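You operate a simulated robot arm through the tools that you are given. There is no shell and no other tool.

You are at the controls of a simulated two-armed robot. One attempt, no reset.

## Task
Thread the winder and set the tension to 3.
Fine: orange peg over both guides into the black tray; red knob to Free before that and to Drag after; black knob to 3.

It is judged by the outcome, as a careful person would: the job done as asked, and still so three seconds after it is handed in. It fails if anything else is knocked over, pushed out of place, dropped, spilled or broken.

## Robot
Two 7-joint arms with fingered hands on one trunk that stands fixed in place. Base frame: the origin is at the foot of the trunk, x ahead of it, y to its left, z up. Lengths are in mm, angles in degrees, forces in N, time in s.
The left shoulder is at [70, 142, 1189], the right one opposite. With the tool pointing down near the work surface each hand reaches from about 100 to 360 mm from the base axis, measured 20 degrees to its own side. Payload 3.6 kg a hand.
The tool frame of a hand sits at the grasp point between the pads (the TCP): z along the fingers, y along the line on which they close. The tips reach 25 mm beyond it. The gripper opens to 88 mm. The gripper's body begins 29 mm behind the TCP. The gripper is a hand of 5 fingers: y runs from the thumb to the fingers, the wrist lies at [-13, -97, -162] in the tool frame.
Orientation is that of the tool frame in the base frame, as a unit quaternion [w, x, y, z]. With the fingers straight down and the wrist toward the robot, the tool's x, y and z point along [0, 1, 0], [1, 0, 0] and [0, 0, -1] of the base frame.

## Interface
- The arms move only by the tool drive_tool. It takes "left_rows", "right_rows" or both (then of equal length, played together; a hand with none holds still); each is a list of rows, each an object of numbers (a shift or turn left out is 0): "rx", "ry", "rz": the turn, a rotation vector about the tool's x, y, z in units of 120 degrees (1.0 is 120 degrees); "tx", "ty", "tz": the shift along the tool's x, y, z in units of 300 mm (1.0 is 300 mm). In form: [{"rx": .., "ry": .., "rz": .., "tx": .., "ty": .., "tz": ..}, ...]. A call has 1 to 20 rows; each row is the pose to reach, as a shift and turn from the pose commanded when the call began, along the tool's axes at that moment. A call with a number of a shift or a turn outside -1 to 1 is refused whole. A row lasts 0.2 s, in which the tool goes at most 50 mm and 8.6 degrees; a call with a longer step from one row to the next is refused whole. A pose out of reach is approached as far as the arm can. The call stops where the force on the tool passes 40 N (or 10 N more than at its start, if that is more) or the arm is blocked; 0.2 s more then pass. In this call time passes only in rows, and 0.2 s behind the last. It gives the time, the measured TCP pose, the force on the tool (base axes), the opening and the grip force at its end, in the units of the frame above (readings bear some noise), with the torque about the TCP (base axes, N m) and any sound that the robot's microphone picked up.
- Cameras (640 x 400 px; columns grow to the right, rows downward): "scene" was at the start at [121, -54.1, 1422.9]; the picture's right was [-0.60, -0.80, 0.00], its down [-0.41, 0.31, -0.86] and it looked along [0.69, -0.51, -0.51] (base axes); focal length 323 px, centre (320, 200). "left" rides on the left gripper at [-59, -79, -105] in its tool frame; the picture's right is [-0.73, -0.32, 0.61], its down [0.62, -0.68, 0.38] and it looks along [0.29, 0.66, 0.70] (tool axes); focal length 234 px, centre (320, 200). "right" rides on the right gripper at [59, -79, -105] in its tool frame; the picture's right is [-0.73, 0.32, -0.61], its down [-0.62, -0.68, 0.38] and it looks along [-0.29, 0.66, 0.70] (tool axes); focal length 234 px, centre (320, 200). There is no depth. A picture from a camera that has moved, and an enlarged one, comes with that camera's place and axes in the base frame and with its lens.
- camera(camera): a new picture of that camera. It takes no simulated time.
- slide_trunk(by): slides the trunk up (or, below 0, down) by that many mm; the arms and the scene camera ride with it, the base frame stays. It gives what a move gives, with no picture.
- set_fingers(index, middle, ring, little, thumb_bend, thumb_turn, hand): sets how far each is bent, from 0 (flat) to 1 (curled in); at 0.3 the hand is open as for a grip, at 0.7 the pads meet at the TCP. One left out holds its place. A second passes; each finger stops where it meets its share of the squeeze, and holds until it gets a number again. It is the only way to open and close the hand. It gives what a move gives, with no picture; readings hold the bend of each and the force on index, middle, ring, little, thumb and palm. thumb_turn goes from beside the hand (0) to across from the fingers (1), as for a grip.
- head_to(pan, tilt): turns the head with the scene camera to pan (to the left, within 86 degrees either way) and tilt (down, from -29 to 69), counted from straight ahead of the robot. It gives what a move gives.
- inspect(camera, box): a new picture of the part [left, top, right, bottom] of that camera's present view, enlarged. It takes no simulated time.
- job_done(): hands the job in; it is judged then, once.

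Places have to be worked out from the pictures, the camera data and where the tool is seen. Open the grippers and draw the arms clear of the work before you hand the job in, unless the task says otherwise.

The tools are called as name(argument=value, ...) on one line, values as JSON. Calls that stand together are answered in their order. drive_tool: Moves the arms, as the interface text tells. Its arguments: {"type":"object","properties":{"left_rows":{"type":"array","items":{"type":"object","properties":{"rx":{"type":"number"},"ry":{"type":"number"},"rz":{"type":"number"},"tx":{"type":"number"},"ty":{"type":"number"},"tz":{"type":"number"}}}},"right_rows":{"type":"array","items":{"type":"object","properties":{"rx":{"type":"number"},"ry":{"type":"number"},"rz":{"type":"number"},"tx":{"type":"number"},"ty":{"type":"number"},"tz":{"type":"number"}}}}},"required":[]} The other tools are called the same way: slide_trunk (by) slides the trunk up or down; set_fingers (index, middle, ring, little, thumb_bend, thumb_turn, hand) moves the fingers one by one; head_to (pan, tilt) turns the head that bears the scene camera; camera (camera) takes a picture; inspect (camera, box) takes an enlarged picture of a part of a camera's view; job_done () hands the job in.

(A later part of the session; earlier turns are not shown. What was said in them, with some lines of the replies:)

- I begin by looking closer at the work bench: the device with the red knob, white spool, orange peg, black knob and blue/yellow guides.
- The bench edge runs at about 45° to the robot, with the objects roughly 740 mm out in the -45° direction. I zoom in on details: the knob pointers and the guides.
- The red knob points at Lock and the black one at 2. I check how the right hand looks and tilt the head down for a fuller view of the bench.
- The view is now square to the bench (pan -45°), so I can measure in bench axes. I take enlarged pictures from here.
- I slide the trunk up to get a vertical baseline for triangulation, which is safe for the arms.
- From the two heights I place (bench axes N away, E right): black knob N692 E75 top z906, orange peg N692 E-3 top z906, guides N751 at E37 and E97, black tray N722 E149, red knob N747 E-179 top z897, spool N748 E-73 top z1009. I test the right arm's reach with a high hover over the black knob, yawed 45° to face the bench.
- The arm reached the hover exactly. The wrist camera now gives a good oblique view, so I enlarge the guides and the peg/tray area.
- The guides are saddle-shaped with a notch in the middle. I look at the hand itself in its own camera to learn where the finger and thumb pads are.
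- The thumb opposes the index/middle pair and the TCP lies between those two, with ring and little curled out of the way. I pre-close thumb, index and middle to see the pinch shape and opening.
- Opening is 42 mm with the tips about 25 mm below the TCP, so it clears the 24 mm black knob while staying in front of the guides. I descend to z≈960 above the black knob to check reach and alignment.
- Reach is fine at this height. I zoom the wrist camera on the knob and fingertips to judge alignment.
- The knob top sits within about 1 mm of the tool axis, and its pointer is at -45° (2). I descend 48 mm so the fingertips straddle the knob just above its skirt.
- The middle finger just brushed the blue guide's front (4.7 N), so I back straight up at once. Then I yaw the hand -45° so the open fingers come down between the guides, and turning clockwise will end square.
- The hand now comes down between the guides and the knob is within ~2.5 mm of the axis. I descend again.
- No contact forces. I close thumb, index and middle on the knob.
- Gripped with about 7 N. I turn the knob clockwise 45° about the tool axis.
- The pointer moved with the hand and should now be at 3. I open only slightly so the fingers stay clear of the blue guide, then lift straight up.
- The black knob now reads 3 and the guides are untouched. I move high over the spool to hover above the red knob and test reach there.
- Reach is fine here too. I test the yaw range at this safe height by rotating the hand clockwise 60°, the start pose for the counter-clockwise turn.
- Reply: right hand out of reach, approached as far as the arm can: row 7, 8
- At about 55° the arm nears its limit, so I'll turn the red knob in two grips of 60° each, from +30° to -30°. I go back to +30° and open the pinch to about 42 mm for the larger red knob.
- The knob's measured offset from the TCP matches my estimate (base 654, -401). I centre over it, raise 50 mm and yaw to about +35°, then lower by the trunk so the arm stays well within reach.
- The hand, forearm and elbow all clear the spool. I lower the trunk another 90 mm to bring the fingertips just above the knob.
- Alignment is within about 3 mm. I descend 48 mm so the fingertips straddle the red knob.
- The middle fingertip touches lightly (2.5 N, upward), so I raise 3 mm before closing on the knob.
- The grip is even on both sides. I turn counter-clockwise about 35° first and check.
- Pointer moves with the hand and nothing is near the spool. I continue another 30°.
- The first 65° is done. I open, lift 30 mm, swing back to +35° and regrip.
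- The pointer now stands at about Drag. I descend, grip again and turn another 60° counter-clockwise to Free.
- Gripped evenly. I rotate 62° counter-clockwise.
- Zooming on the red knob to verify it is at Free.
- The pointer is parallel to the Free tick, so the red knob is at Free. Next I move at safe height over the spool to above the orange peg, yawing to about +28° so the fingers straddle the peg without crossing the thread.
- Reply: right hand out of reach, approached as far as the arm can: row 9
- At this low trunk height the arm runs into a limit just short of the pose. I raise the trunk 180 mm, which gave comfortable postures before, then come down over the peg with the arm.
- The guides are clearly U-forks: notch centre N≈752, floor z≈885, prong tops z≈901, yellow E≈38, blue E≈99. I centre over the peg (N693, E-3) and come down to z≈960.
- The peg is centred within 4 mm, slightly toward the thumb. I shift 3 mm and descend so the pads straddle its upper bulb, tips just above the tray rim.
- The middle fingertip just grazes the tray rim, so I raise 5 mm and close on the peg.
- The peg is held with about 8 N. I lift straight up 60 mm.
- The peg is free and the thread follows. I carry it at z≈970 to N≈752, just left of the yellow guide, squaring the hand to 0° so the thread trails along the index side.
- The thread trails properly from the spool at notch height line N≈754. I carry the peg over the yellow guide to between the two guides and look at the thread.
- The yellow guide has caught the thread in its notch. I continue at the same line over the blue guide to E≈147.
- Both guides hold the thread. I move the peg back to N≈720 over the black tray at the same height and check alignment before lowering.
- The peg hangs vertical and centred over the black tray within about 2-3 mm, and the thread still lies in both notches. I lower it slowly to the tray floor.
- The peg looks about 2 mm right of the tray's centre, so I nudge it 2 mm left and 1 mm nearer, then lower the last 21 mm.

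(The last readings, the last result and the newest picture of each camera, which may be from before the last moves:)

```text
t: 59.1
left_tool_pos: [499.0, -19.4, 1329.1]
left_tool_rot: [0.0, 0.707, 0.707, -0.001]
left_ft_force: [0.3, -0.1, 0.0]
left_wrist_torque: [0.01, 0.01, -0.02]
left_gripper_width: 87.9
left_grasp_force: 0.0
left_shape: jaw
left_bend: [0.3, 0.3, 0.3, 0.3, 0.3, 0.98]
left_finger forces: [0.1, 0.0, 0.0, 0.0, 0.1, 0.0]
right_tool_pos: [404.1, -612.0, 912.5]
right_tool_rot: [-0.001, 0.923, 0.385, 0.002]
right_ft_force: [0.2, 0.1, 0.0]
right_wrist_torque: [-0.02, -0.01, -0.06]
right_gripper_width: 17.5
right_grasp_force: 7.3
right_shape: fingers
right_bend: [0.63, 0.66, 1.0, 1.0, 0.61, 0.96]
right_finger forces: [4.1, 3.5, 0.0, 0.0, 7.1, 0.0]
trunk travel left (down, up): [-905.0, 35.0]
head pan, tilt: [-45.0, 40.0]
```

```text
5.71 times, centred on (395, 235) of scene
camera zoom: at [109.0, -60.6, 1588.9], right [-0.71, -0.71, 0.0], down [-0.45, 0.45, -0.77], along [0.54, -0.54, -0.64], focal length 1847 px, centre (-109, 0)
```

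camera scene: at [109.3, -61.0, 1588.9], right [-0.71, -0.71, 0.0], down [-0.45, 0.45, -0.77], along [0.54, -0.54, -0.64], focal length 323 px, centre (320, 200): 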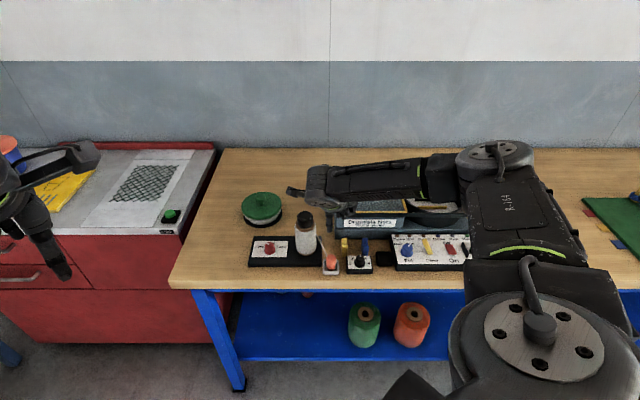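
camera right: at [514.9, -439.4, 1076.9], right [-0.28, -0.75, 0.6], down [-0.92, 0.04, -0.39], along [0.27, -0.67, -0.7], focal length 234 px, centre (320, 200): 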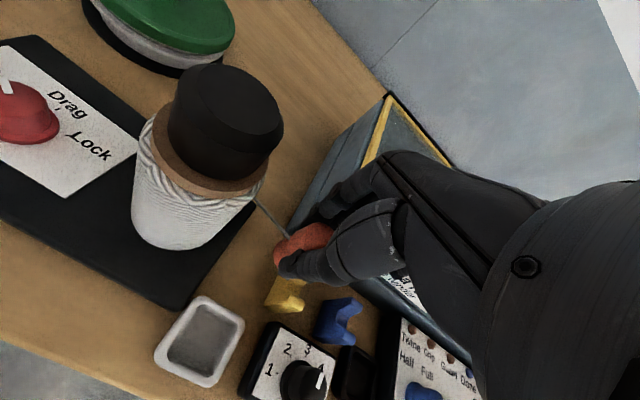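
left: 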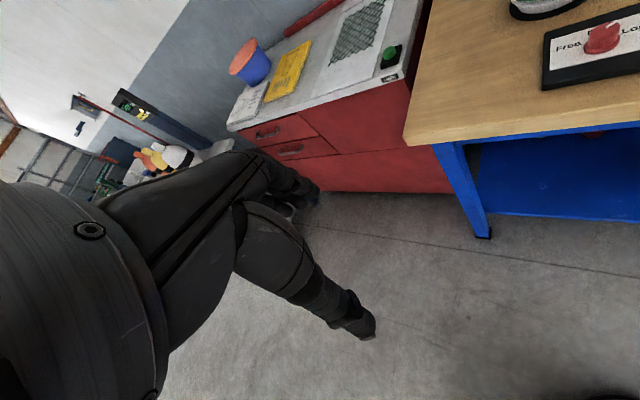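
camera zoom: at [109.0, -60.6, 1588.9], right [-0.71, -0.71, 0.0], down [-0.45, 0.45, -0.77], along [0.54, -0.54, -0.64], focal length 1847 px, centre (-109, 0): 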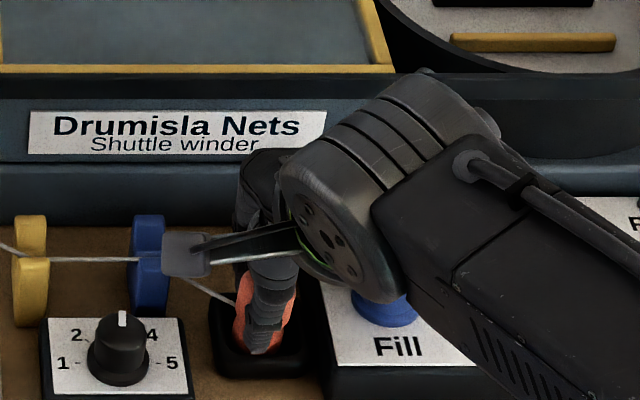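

The peg is inside the tray with no contact yet. I lower a few millimetres more to touch the floor.

drive_tool(right_rows=[{"tz": 0.005}, {"tz": 0.01}, {"tz": 0.013}])

inspect(camera="scene", box=[370, 230, 420, 265])

```text
t: 60.0
left_tool_pos: [498.4, -17.3, 1328.3]
left_tool_rot: [-0.001, 0.707, 0.707, 0.0]
left_ft_force: [0.1, 0.9, -0.6]
left_wrist_torque: [0.01, -0.01, 0.01]
left_gripper_width: 87.7
left_grasp_force: 0.1
left_shape: jaw
left_bend: [0.3, 0.3, 0.3, 0.3, 0.3, 0.98]
left_finger forces: [0.0, 0.0, 0.0, 0.1, 0.0, 0.0]
right_tool_pos: [404.1, -613.0, 909.3]
right_tool_rot: [0.0, 0.922, 0.386, 0.002]
right_ft_force: [0.8, 0.6, 4.8]
right_wrist_torque: [0.01, 0.03, 0.01]
right_gripper_width: 17.2
right_grasp_force: 8.7
right_shape: fingers
right_bend: [0.63, 0.66, 1.0, 1.0, 0.61, 0.96]
right_finger forces: [4.8, 3.9, 0.0, 0.0, 7.5, 0.0]
trunk travel left (down, up): [-905.0, 35.0]
head pan, tilt: [-45.0, 40.0]
```

```text
11.43 times, centred on (395, 248) of scene
camera zoom: at [108.4, -59.4, 1589.1], right [-0.71, -0.71, 0.0], down [-0.45, 0.45, -0.77], along [0.54, -0.54, -0.64], focal length 3694 px, centre (-537, -343)
```

zoom: 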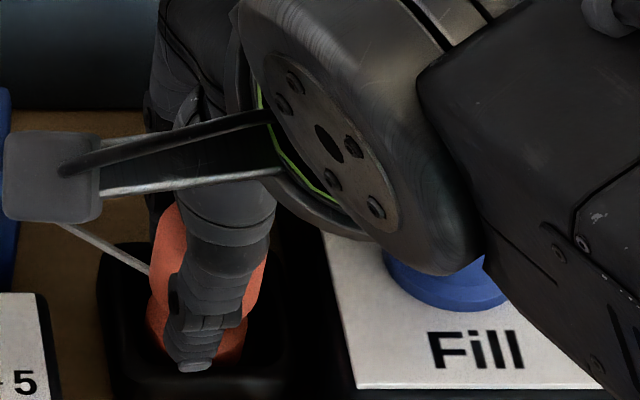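

The floor is reached (4.8 N up). I release the peg.

set_fingers(hand="right", index=0.5, middle=0.5, thumb_bend=0.5)

inspect(camera="right", box=[180, 140, 400, 330])

inspect(camera="scene", box=[350, 215, 420, 265])

```text
t: 61.0
left_tool_pos: [498.7, -19.2, 1329.7]
left_tool_rot: [0.0, 0.707, 0.707, 0.0]
left_ft_force: [0.4, -0.1, 0.0]
left_wrist_torque: [-0.01, 0.01, 0.02]
left_gripper_width: 87.7
left_grasp_force: 0.1
left_shape: jaw
left_bend: [0.3, 0.3, 0.3, 0.3, 0.3, 0.98]
left_finger forces: [0.0, 0.1, 0.0, 0.0, 0.0, 0.0]
right_tool_pos: [404.1, -611.3, 906.9]
right_tool_rot: [0.0, 0.922, 0.386, 0.001]
right_ft_force: [0.6, -0.2, -0.5]
right_wrist_torque: [0.01, 0.03, 0.0]
right_gripper_width: 41.3
right_grasp_force: 0.1
right_shape: fingers
right_bend: [0.5, 0.5, 1.0, 1.0, 0.5, 0.97]
right_finger forces: [0.1, 0.0, 0.0, 0.1, 0.0, 0.0]
trunk travel left (down, up): [-905.0, 35.0]
head pan, tilt: [-45.0, 40.0]
```

```text
2.11 times, centred on (290, 235) of right
camera zoom: at [388.9, -517.3, 1014.0], right [-0.28, -0.75, 0.6], down [-0.92, 0.04, -0.39], along [0.27, -0.67, -0.7], focal length 493 px, centre (383, 126)
```

zoom: 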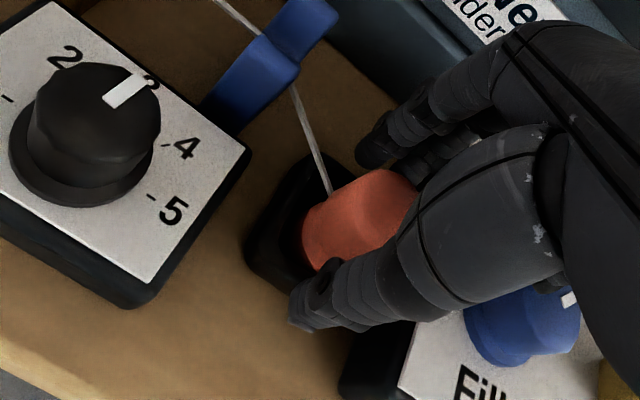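

```text
8.00 times, centred on (385, 240) of scene
camera zoom: at [108.9, -60.8, 1588.9], right [-0.71, -0.71, 0.0], down [-0.45, 0.45, -0.77], along [0.54, -0.54, -0.64], focal length 2586 px, centre (-200, -120)
```

zoom: 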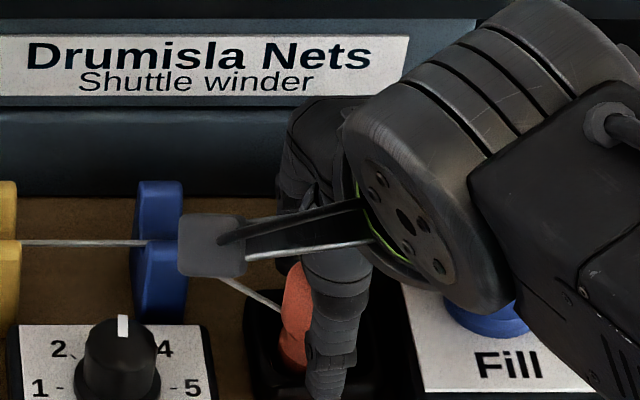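

The peg stands free between the open fingers, thread still in both notches. I lift straight up to clear height and check.

drive_tool(right_rows=[{"tz": -0.03}, {"tz": -0.08}, {"tz": -0.15}, {"tz": -0.25}, {"tz": -0.35}, {"tz": -0.45}, {"tz": -0.55}, {"tz": -0.65}])

inspect(camera="right", box=[100, 160, 340, 360])

inspect(camera="scene", box=[290, 190, 420, 285])

```text
t: 62.8
left_tool_pos: [498.1, -19.1, 1330.1]
left_tool_rot: [0.0, 0.708, 0.706, 0.0]
left_ft_force: [0.1, -0.5, -0.4]
left_wrist_torque: [0.02, 0.0, -0.02]
left_gripper_width: 87.5
left_grasp_force: 0.0
left_shape: jaw
left_bend: [0.3, 0.3, 0.3, 0.3, 0.3, 0.98]
left_finger forces: [0.0, 0.0, 0.0, 0.0, 0.0, 0.1]
right_tool_pos: [402.9, -611.5, 1102.5]
right_tool_rot: [0.0, 0.923, 0.386, 0.002]
right_ft_force: [0.3, 0.4, 0.5]
right_wrist_torque: [0.0, 0.04, 0.01]
right_gripper_width: 41.2
right_grasp_force: 0.1
right_shape: fingers
right_bend: [0.5, 0.5, 1.0, 1.0, 0.5, 0.97]
right_finger forces: [0.0, 0.0, 0.0, 0.0, 0.1, 0.0]
trunk travel left (down, up): [-905.0, 35.0]
head pan, tilt: [-45.0, 40.0]
```

```text
2.00 times, centred on (220, 260) of right
camera zoom: at [388.2, -516.8, 1208.4], right [-0.28, -0.75, 0.6], down [-0.92, 0.04, -0.39], along [0.27, -0.67, -0.7], focal length 468 px, centre (520, 80)
```

zoom: 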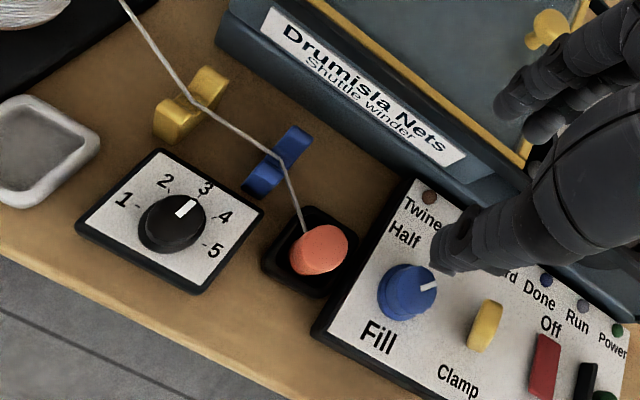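

```text
4.21 times, centred on (355, 238) of scene
camera zoom: at [109.0, -60.3, 1588.9], right [-0.71, -0.71, 0.0], down [-0.45, 0.45, -0.77], along [0.54, -0.54, -0.64], focal length 1361 px, centre (173, 42)
```

zoom: 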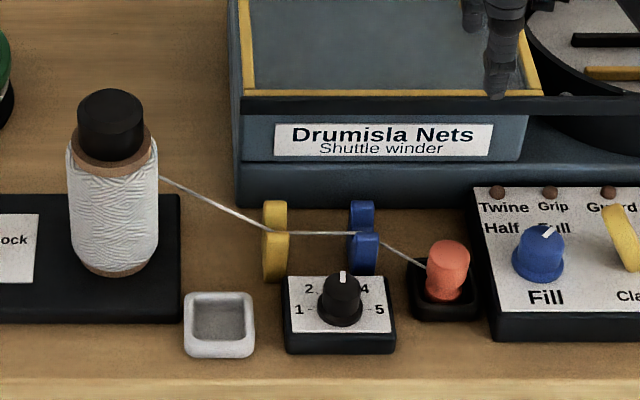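

The peg stands in the black tray with the thread lying in both guides. Now I go back high over the spool toward the red knob for the last 60° clockwise turn to Drag.

drive_tool(right_rows=[{"tz": -0.06}, {"tz": -0.12, "tx": 0.08, "ty": 0.008}, {"tz": -0.12, "tx": 0.2, "ty": 0.02}, {"tz": -0.12, "tx": 0.32, "ty": 0.032}, {"tz": -0.12, "tx": 0.44, "ty": 0.044}, {"tz": -0.12, "tx": 0.56, "ty": 0.055}, {"tz": -0.12, "tx": 0.68, "ty": 0.066}])

drive_tool(right_rows=[{"tx": 0.08, "ty": 0.008, "rz": -0.04}, {"tx": 0.16, "ty": 0.016, "rz": -0.08}, {"tx": 0.24, "ty": 0.024, "rz": -0.12}, {"tx": 0.32, "ty": 0.032, "rz": -0.165}, {"tx": 0.4, "ty": 0.04, "rz": -0.21}, {"tx": 0.409, "ty": 0.04, "rz": -0.25}])

camera(camera="scene")

camera(camera="right")

```text
t: 64.3
left_tool_pos: [501.4, -18.6, 1328.5]
left_tool_rot: [-0.001, 0.707, 0.707, 0.0]
left_ft_force: [-0.8, 0.1, -0.4]
left_wrist_torque: [-0.03, 0.0, -0.01]
left_gripper_width: 87.9
left_grasp_force: 0.0
left_shape: jaw
left_bend: [0.3, 0.3, 0.3, 0.3, 0.3, 0.98]
left_finger forces: [0.0, 0.1, 0.0, 0.0, 0.1, 0.1]
right_tool_pos: [564.9, -483.4, 1140.2]
right_tool_rot: [0.0, 0.923, 0.385, 0.002]
right_ft_force: [-0.1, 0.7, -0.6]
right_wrist_torque: [0.02, 0.0, 0.0]
right_gripper_width: 41.2
right_grasp_force: 0.1
right_shape: fingers
right_bend: [0.5, 0.5, 1.0, 1.0, 0.5, 0.97]
right_finger forces: [0.0, 0.0, 0.0, 0.0, 0.1, 0.0]
trunk travel left (down, up): [-905.0, 35.0]
head pan, tilt: [-45.0, 40.0]
```

```text
t: 65.8
left_tool_pos: [498.3, -19.1, 1331.0]
left_tool_rot: [0.0, 0.707, 0.707, -0.001]
left_ft_force: [0.3, 0.0, 0.0]
left_wrist_torque: [-0.01, 0.0, -0.02]
left_gripper_width: 87.6
left_grasp_force: 0.2
left_shape: jaw
left_bend: [0.3, 0.3, 0.3, 0.3, 0.3, 0.98]
left_finger forces: [0.1, 0.0, 0.0, 0.1, 0.1, 0.0]
right_tool_pos: [657.1, -403.8, 1138.9]
right_tool_rot: [-0.001, 0.791, 0.612, 0.002]
right_ft_force: [-0.7, 0.0, -0.6]
right_wrist_torque: [0.0, 0.03, 0.0]
right_gripper_width: 41.2
right_grasp_force: 0.0
right_shape: fingers
right_bend: [0.5, 0.5, 1.0, 1.0, 0.5, 0.97]
right_finger forces: [0.1, 0.0, 0.0, 0.1, 0.0, 0.1]
trunk travel left (down, up): [-905.0, 35.0]
head pan, tilt: [-45.0, 40.0]
```

```text
taken
camera scene: at [108.7, -60.9, 1588.9], right [-0.71, -0.71, 0.0], down [-0.45, 0.45, -0.77], along [0.54, -0.54, -0.64], focal length 323 px, centre (320, 200)
```

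scene: 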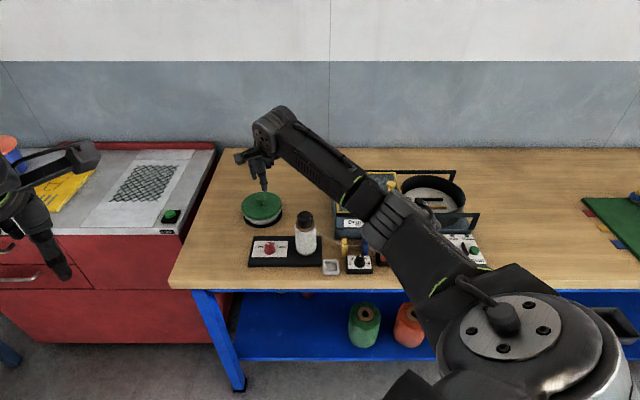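

```text
taken
camera right: at [594.2, -328.7, 1245.9], right [0.13, -0.79, 0.61], down [-0.82, -0.43, -0.39], along [0.56, -0.44, -0.7], focal length 234 px, centre (320, 200)
```

right: 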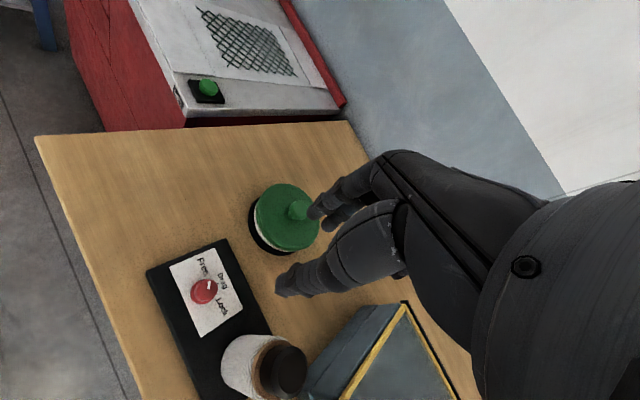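

Hover is right above the red knob at -30° yaw. I lower with the trunk by 180 mm.

slide_trunk(by=-180)

inspect(camera="right", box=[200, 160, 380, 300])

inspect(camera="scene", box=[220, 110, 340, 225])

```text
t: 67.8
left_tool_pos: [499.5, -19.5, 1149.5]
left_tool_rot: [0.0, 0.707, 0.707, 0.0]
left_ft_force: [0.6, 0.5, 0.9]
left_wrist_torque: [-0.05, 0.03, 0.02]
left_gripper_width: 87.8
left_grasp_force: 0.2
left_shape: jaw
left_bend: [0.3, 0.3, 0.3, 0.3, 0.3, 0.98]
left_finger forces: [0.1, 0.0, 0.1, 0.0, 0.0, 0.0]
right_tool_pos: [656.1, -404.7, 959.8]
right_tool_rot: [0.0, 0.791, 0.612, 0.002]
right_ft_force: [0.2, 0.1, 0.0]
right_wrist_torque: [0.02, 0.01, 0.02]
right_gripper_width: 41.4
right_grasp_force: 0.0
right_shape: fingers
right_bend: [0.5, 0.5, 1.0, 1.0, 0.5, 0.97]
right_finger forces: [0.1, 0.0, 0.1, 0.0, 0.0, 0.1]
trunk travel left (down, up): [-725.0, 215.0]
head pan, tilt: [-45.0, 40.0]
```

```text
2.86 times, centred on (290, 230) of right
camera zoom: at [594.1, -328.5, 1066.0], right [0.13, -0.79, 0.61], down [-0.82, -0.43, -0.39], along [0.56, -0.44, -0.7], focal length 669 px, centre (406, 114)
```

zoom: 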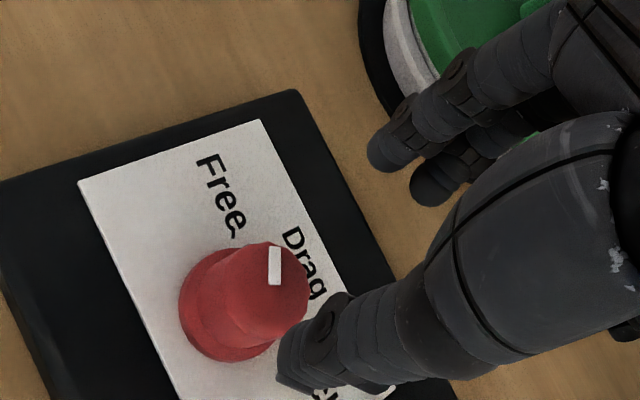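

```text
3.48 times, centred on (280, 168) of scene
camera zoom: at [108.7, -60.5, 1409.0], right [-0.71, -0.71, 0.0], down [-0.45, 0.45, -0.77], along [0.54, -0.54, -0.64], focal length 1124 px, centre (459, 313)
```

zoom: 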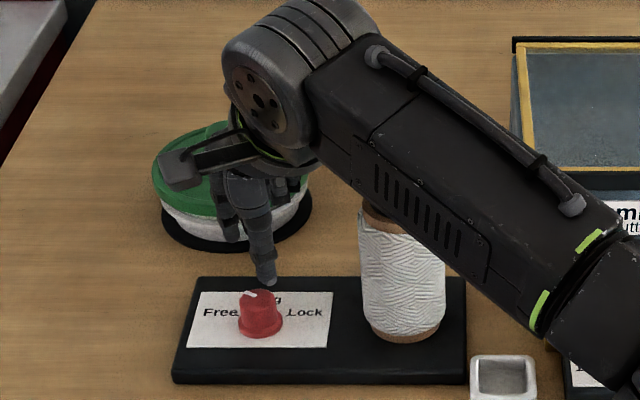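

The pointer still reads Free. I correct about 2-3 mm sideways and descend to the grip height.

drive_tool(right_rows=[{"tx": 0.008, "ty": -0.009}, {"tx": 0.008, "ty": -0.009, "tz": 0.05}, {"tx": 0.008, "ty": -0.009, "tz": 0.1}, {"tx": 0.008, "ty": -0.009, "tz": 0.14}, {"tx": 0.008, "ty": -0.009, "tz": 0.175}])

inspect(camera="right", box=[200, 160, 380, 300])

set_fingers(hand="right", index=0.7, middle=0.7, thumb_bend=0.7)

inspect(camera="right", box=[200, 160, 380, 300])

```text
t: 69.0
left_tool_pos: [499.2, -19.2, 1148.7]
left_tool_rot: [-0.001, 0.707, 0.707, 0.001]
left_ft_force: [0.4, -0.9, -0.8]
left_wrist_torque: [0.0, -0.01, -0.01]
left_gripper_width: 87.6
left_grasp_force: 0.1
left_shape: jaw
left_bend: [0.3, 0.3, 0.3, 0.3, 0.3, 0.98]
left_finger forces: [0.1, 0.0, 0.1, 0.0, 0.0, 0.0]
right_tool_pos: [653.9, -400.0, 907.3]
right_tool_rot: [-0.001, 0.791, 0.611, 0.001]
right_ft_force: [-0.5, 0.2, 0.5]
right_wrist_torque: [0.02, 0.01, 0.0]
right_gripper_width: 41.3
right_grasp_force: 0.1
right_shape: fingers
right_bend: [0.5, 0.5, 1.0, 1.0, 0.5, 0.97]
right_finger forces: [0.0, 0.0, 0.0, 0.1, 0.0, 0.0]
trunk travel left (down, up): [-725.0, 215.0]
head pan, tilt: [-45.0, 40.0]
```

```text
2.86 times, centred on (290, 230) of right
camera zoom: at [591.4, -325.2, 1013.4], right [0.13, -0.79, 0.6], down [-0.82, -0.43, -0.39], along [0.56, -0.44, -0.7], focal length 669 px, centre (406, 114)
```

zoom: 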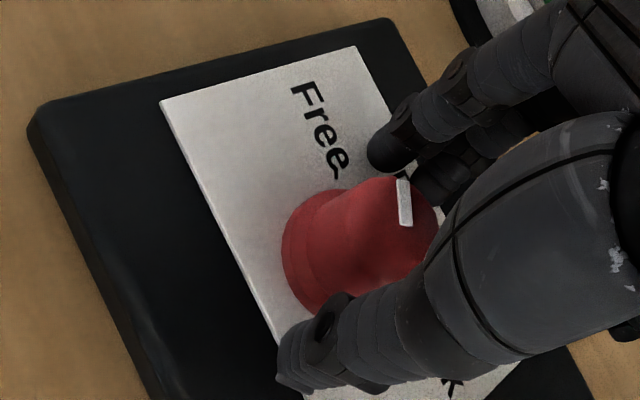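

```text
t: 70.0
left_tool_pos: [499.7, -18.6, 1148.7]
left_tool_rot: [-0.001, 0.708, 0.707, 0.0]
left_ft_force: [1.0, -0.6, -1.1]
left_wrist_torque: [-0.02, -0.02, -0.02]
left_gripper_width: 87.9
left_grasp_force: 0.0
left_shape: jaw
left_bend: [0.3, 0.3, 0.3, 0.3, 0.3, 0.98]
left_finger forces: [0.1, 0.0, 0.1, 0.0, 0.0, 0.0]
right_tool_pos: [653.2, -400.3, 907.9]
right_tool_rot: [0.0, 0.791, 0.612, 0.002]
right_ft_force: [1.0, -1.3, 0.0]
right_wrist_torque: [-0.01, -0.03, -0.01]
right_gripper_width: 18.3
right_grasp_force: 7.0
right_shape: fingers
right_bend: [0.62, 0.66, 1.0, 1.0, 0.61, 0.97]
right_finger forces: [4.5, 3.1, 0.0, 0.0, 6.4, 0.0]
trunk travel left (down, up): [-725.0, 215.0]
head pan, tilt: [-45.0, 40.0]
```

```text
2.86 times, centred on (290, 230) of right
camera zoom: at [591.6, -325.4, 1013.5], right [0.13, -0.79, 0.6], down [-0.82, -0.43, -0.39], along [0.56, -0.44, -0.7], focal length 669 px, centre (406, 114)
```

zoom: 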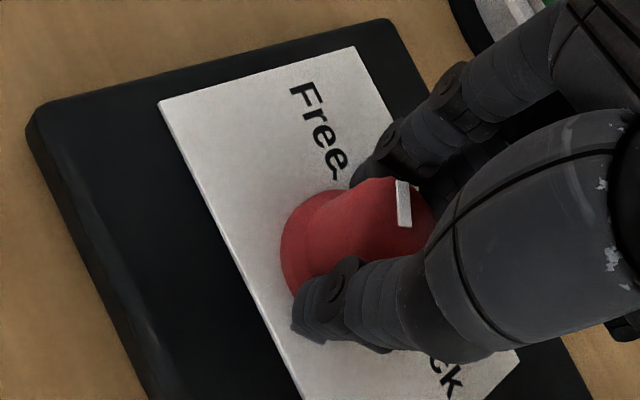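

Gripped; the pointer measures about -60°. I turn clockwise 60° to Drag.

drive_tool(right_rows=[{"rz": 0.056}, {"rz": 0.112}, {"rz": 0.168}, {"rz": 0.224}, {"rz": 0.28}, {"rz": 0.336}, {"rz": 0.392}, {"rz": 0.448}, {"rz": 0.504}])

inspect(camera="right", box=[200, 160, 380, 300])

inspect(camera="scene", box=[230, 150, 320, 220])

```text
t: 72.0
left_tool_pos: [499.7, -18.7, 1149.4]
left_tool_rot: [0.0, 0.707, 0.707, 0.0]
left_ft_force: [-0.5, 0.3, -0.2]
left_wrist_torque: [-0.05, -0.01, 0.01]
left_gripper_width: 87.9
left_grasp_force: 0.0
left_shape: jaw
left_bend: [0.3, 0.3, 0.3, 0.3, 0.3, 0.98]
left_finger forces: [0.1, 0.1, 0.0, 0.1, 0.1, 0.0]
right_tool_pos: [654.1, -402.0, 907.4]
right_tool_rot: [-0.001, 0.992, 0.128, 0.002]
right_ft_force: [-1.3, -1.4, 4.2]
right_wrist_torque: [0.0, 0.03, 0.02]
right_gripper_width: 16.1
right_grasp_force: 8.5
right_shape: fingers
right_bend: [0.64, 0.66, 1.0, 1.0, 0.62, 0.97]
right_finger forces: [4.1, 4.9, 0.0, 0.0, 6.5, 0.1]
trunk travel left (down, up): [-725.0, 215.0]
head pan, tilt: [-45.0, 40.0]
```

```text
2.86 times, centred on (290, 230) of right
camera zoom: at [690.1, -310.9, 1014.5], right [-0.62, -0.5, 0.6], down [-0.77, 0.5, -0.39], along [-0.11, -0.71, -0.7], focal length 669 px, centre (406, 114)
```

zoom: 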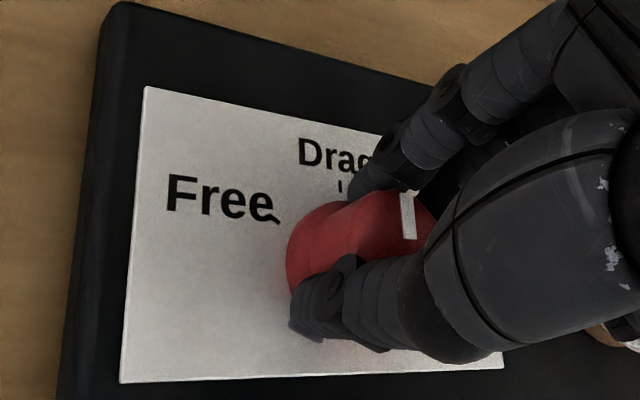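

```text
5.71 times, centred on (275, 185) of scene
camera zoom: at [108.3, -59.6, 1409.0], right [-0.71, -0.71, 0.0], down [-0.45, 0.45, -0.77], along [0.54, -0.54, -0.64], focal length 1847 px, centre (577, 286)
```

zoom: 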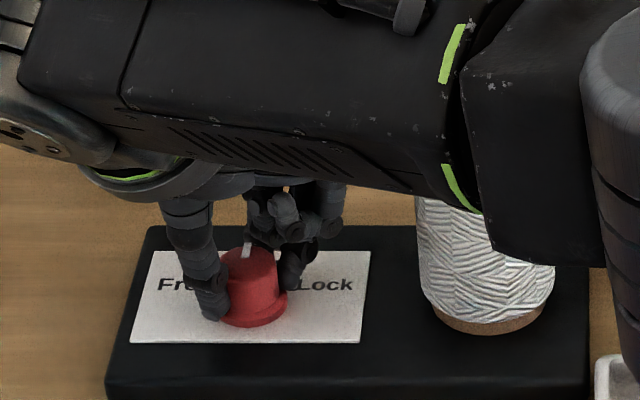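

The pointer stands toward Drag. I release and lift straight up to verify.

set_fingers(hand="right", index=0.5, middle=0.5, thumb_bend=0.5)

drive_tool(right_rows=[{"tz": -0.04}, {"tz": -0.1}, {"tz": -0.18}, {"tz": -0.28}, {"tz": -0.38}, {"tz": -0.48}])

inspect(camera="scene", box=[245, 185, 295, 217])

inspect(camera="right", box=[160, 180, 400, 340])

```text
t: 73.0
left_tool_pos: [499.3, -19.0, 1148.2]
left_tool_rot: [0.0, 0.707, 0.707, 0.0]
left_ft_force: [-0.1, -0.3, 0.3]
left_wrist_torque: [-0.04, 0.03, 0.0]
left_gripper_width: 87.7
left_grasp_force: 0.2
left_shape: jaw
left_bend: [0.3, 0.3, 0.3, 0.3, 0.3, 0.98]
left_finger forces: [0.0, 0.0, 0.0, 0.1, 0.0, 0.1]
right_tool_pos: [655.1, -399.9, 907.6]
right_tool_rot: [-0.001, 0.992, 0.129, 0.002]
right_ft_force: [0.7, -0.1, 0.0]
right_wrist_torque: [0.0, 0.03, -0.03]
right_gripper_width: 41.1
right_grasp_force: 0.0
right_shape: fingers
right_bend: [0.5, 0.5, 1.0, 1.0, 0.5, 0.97]
right_finger forces: [0.0, 0.0, 0.1, 0.0, 0.1, 0.0]
trunk travel left (down, up): [-725.0, 215.0]
head pan, tilt: [-45.0, 40.0]
```

```text
t: 74.3
left_tool_pos: [498.7, -19.4, 1148.1]
left_tool_rot: [0.0, 0.707, 0.707, 0.0]
left_ft_force: [-0.1, 0.2, -0.3]
left_wrist_torque: [0.0, -0.02, 0.01]
left_gripper_width: 87.6
left_grasp_force: 0.0
left_shape: jaw
left_bend: [0.3, 0.3, 0.3, 0.3, 0.3, 0.98]
left_finger forces: [0.0, 0.0, 0.0, 0.0, 0.0, 0.0]
right_tool_pos: [651.7, -398.8, 1053.7]
right_tool_rot: [-0.001, 0.992, 0.129, 0.001]
right_ft_force: [0.1, -0.8, 0.4]
right_wrist_torque: [-0.01, 0.03, -0.01]
right_gripper_width: 41.1
right_grasp_force: 0.0
right_shape: fingers
right_bend: [0.5, 0.5, 1.0, 1.0, 0.5, 0.97]
right_finger forces: [0.0, 0.1, 0.0, 0.0, 0.0, 0.0]
trunk travel left (down, up): [-725.0, 215.0]
head pan, tilt: [-45.0, 40.0]
```

```text
12.50 times, centred on (270, 201) of scene
camera zoom: at [108.1, -59.9, 1409.0], right [-0.71, -0.71, 0.0], down [-0.45, 0.45, -0.77], along [0.54, -0.54, -0.64], focal length 4041 px, centre (945, 188)
```

zoom: 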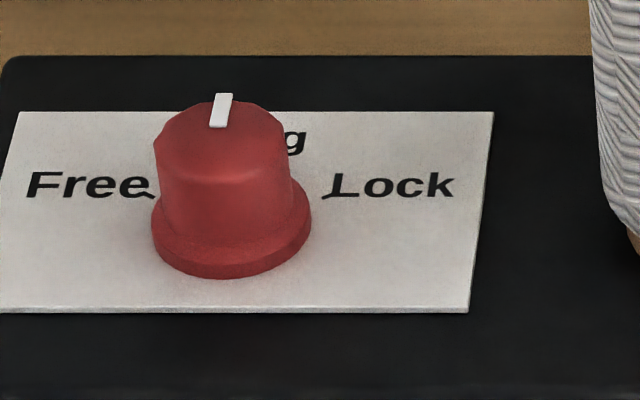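

```text
2.50 times, centred on (280, 260) of right
camera zoom: at [688.5, -309.8, 1159.3], right [-0.62, -0.5, 0.6], down [-0.78, 0.5, -0.38], along [-0.11, -0.71, -0.7], focal length 585 px, centre (420, 50)
```

zoom: 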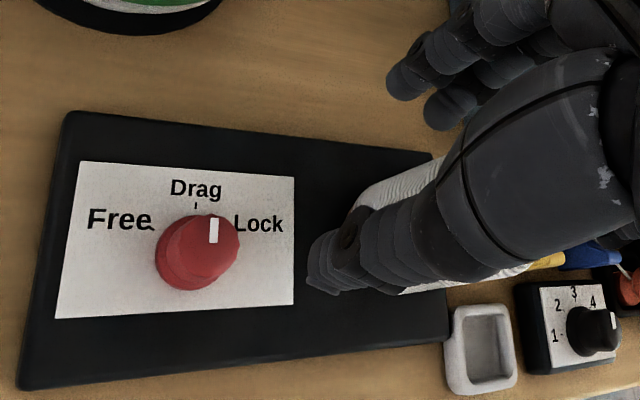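

The red knob reads Drag. Now I raise the trunk 100 mm so the hand clears everything, open the hand fully, and draw the arm back toward the robot.

slide_trunk(by=110)

drive_tool(right_rows=[{"tz": -0.05}, {"tx": -0.08, "ty": -0.024, "tz": -0.1, "rz": -0.06}, {"tx": -0.16, "ty": -0.048, "tz": -0.13, "rz": -0.12}, {"tx": -0.24, "ty": -0.073, "tz": -0.15, "rz": -0.18}, {"tx": -0.32, "ty": -0.097, "tz": -0.15, "rz": -0.24}, {"tx": -0.4, "ty": -0.122, "tz": -0.15, "rz": -0.3}, {"tx": -0.48, "ty": -0.146, "tz": -0.15, "rz": -0.36}, {"tx": -0.56, "ty": -0.17, "tz": -0.15, "rz": -0.42}, {"tx": -0.64, "ty": -0.195, "tz": -0.15, "rz": -0.48}, {"tx": -0.72, "ty": -0.219, "tz": -0.15, "rz": -0.54}, {"tx": -0.8, "ty": -0.244, "tz": -0.15, "rz": -0.6}])

set_fingers(hand="right", index=0.3, middle=0.3, ring=0.3, little=0.3, thumb_bend=0.3)

camera(camera="scene")

```text
t: 75.8
left_tool_pos: [499.5, -19.5, 1259.1]
left_tool_rot: [0.001, 0.707, 0.707, 0.0]
left_ft_force: [0.0, 0.1, -0.5]
left_wrist_torque: [-0.01, -0.02, 0.0]
left_gripper_width: 87.8
left_grasp_force: 0.2
left_shape: jaw
left_bend: [0.3, 0.3, 0.3, 0.3, 0.3, 0.98]
left_finger forces: [0.0, 0.0, 0.0, 0.0, 0.0, 0.0]
right_tool_pos: [653.5, -399.1, 1161.9]
right_tool_rot: [-0.001, 0.992, 0.129, 0.002]
right_ft_force: [0.6, -0.2, -0.9]
right_wrist_torque: [-0.02, -0.02, -0.02]
right_gripper_width: 41.0
right_grasp_force: 0.1
right_shape: fingers
right_bend: [0.5, 0.5, 1.0, 1.0, 0.5, 0.97]
right_finger forces: [0.0, 0.0, 0.0, 0.1, 0.0, 0.0]
trunk travel left (down, up): [-835.0, 105.0]
head pan, tilt: [-45.0, 40.0]
```

```text
t: 78.2
left_tool_pos: [497.9, -19.8, 1259.9]
left_tool_rot: [0.0, 0.707, 0.707, 0.001]
left_ft_force: [-0.5, 0.1, 0.2]
left_wrist_torque: [0.01, 0.02, 0.03]
left_gripper_width: 87.7
left_grasp_force: 0.0
left_shape: jaw
left_bend: [0.3, 0.3, 0.3, 0.3, 0.3, 0.98]
left_finger forces: [0.0, 0.1, 0.1, 0.0, 0.0, 0.0]
right_tool_pos: [402.2, -391.1, 1205.9]
right_tool_rot: [0.001, 0.725, 0.689, 0.001]
right_ft_force: [0.6, 0.3, 0.5]
right_wrist_torque: [0.02, -0.04, 0.0]
right_gripper_width: 41.6
right_grasp_force: 0.1
right_shape: fingers
right_bend: [0.5, 0.5, 1.0, 1.0, 0.5, 0.97]
right_finger forces: [0.1, 0.0, 0.0, 0.0, 0.0, 0.1]
trunk travel left (down, up): [-835.0, 105.0]
head pan, tilt: [-45.0, 40.0]
```

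```text
t: 79.2
left_tool_pos: [499.8, -19.6, 1259.0]
left_tool_rot: [0.0, 0.707, 0.707, 0.0]
left_ft_force: [-0.5, 0.3, 0.4]
left_wrist_torque: [0.0, -0.03, 0.0]
left_gripper_width: 87.7
left_grasp_force: 0.1
left_shape: jaw
left_bend: [0.3, 0.3, 0.3, 0.3, 0.3, 0.98]
left_finger forces: [0.1, 0.0, 0.0, 0.0, 0.0, 0.0]
right_tool_pos: [402.2, -390.5, 1205.6]
right_tool_rot: [0.0, 0.727, 0.687, 0.002]
right_ft_force: [0.0, -1.1, -0.2]
right_wrist_torque: [0.04, 0.0, 0.02]
right_gripper_width: 84.3
right_grasp_force: 0.1
right_shape: fingers
right_bend: [0.3, 0.3, 0.3, 0.3, 0.3, 0.97]
right_finger forces: [0.0, 0.0, 0.0, 0.1, 0.0, 0.1]
trunk travel left (down, up): [-835.0, 105.0]
head pan, tilt: [-45.0, 40.0]
```

```text
taken
camera scene: at [109.0, -60.6, 1518.9], right [-0.71, -0.71, 0.0], down [-0.45, 0.45, -0.77], along [0.54, -0.54, -0.64], focal length 323 px, centre (320, 200)
```

scene: 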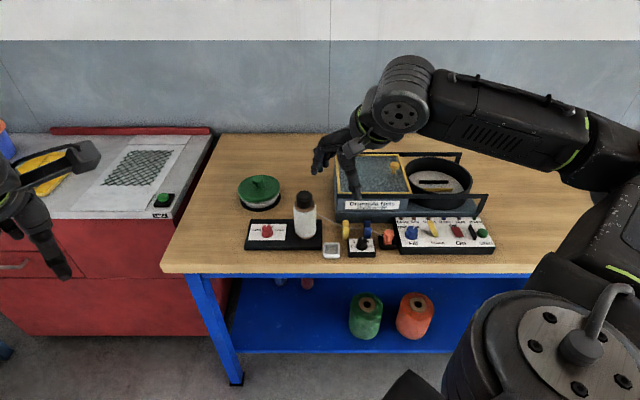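

The arm is back and open. I make a final check of every item with enlarged pictures.

inspect(camera="scene", box=[235, 180, 415, 275])

inspect(camera="scene", box=[325, 205, 415, 265])

inspect(camera="scene", box=[380, 205, 500, 265])

```text
3.56 times, centred on (325, 228) of scene
camera zoom: at [109.0, -60.6, 1518.9], right [-0.71, -0.71, 0.0], down [-0.45, 0.45, -0.77], along [0.54, -0.54, -0.64], focal length 1149 px, centre (302, 102)
```

zoom: 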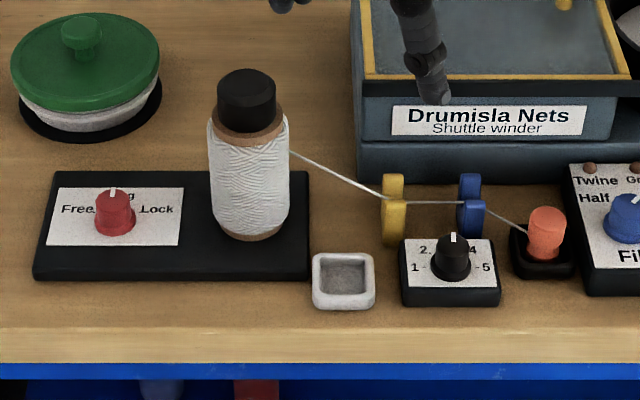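

```text
6.67 times, centred on (370, 235) of scene
camera zoom: at [109.0, -60.6, 1518.9], right [-0.71, -0.71, 0.0], down [-0.45, 0.45, -0.77], along [0.54, -0.54, -0.64], focal length 2155 px, centre (-13, -33)
```

zoom: 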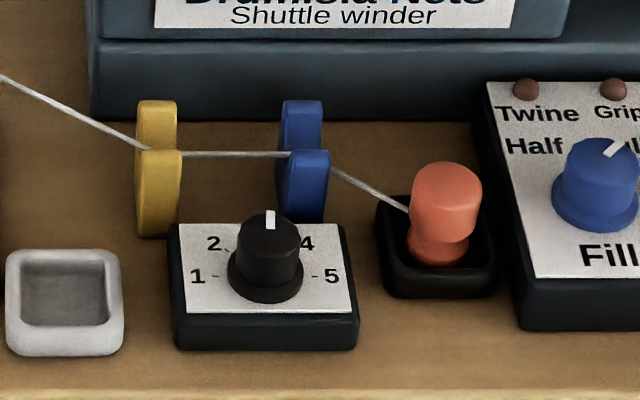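

```text
5.33 times, centred on (440, 235) of scene
camera zoom: at [109.0, -60.6, 1518.9], right [-0.71, -0.71, 0.0], down [-0.45, 0.45, -0.77], along [0.54, -0.54, -0.64], focal length 1724 px, centre (-320, 13)
```

zoom: 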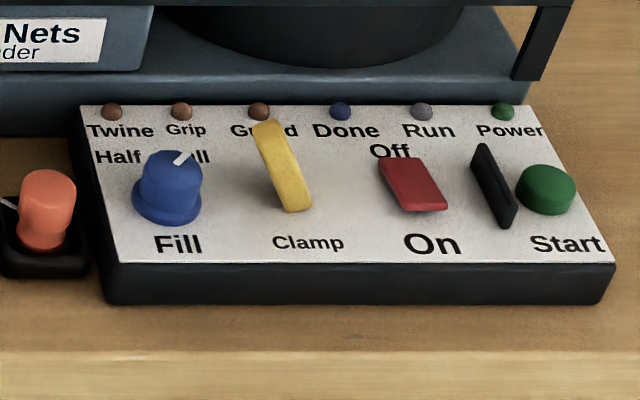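

Everything checks out. The orange peg stands in the black tray with the thread in both guides, the red knob is at Drag, the black knob is at 3, and nothing else has moved. Both hands are open and clear, so I hand the job in.

job_done()

```text
The job is handed in.
```

The winder is threaded and the tension is set to 3. I handed the job in after a final check with the scene camera.

- **Black knob:** turned from 2 to 3.
- **Red knob:** turned from Lock to Free before I moved the peg, then to Drag once the thread was in place.
- **Orange peg:** carried over the yellow guide and then the blue guide, and set down in the black tray. The thread lies in both notches.

Early on, a fingertip lightly touched the front of the blue guide (about 5 N). I backed off at once, and the guide had not moved. In the last pictures everything else looked undisturbed, and both hands were open and drawn back.
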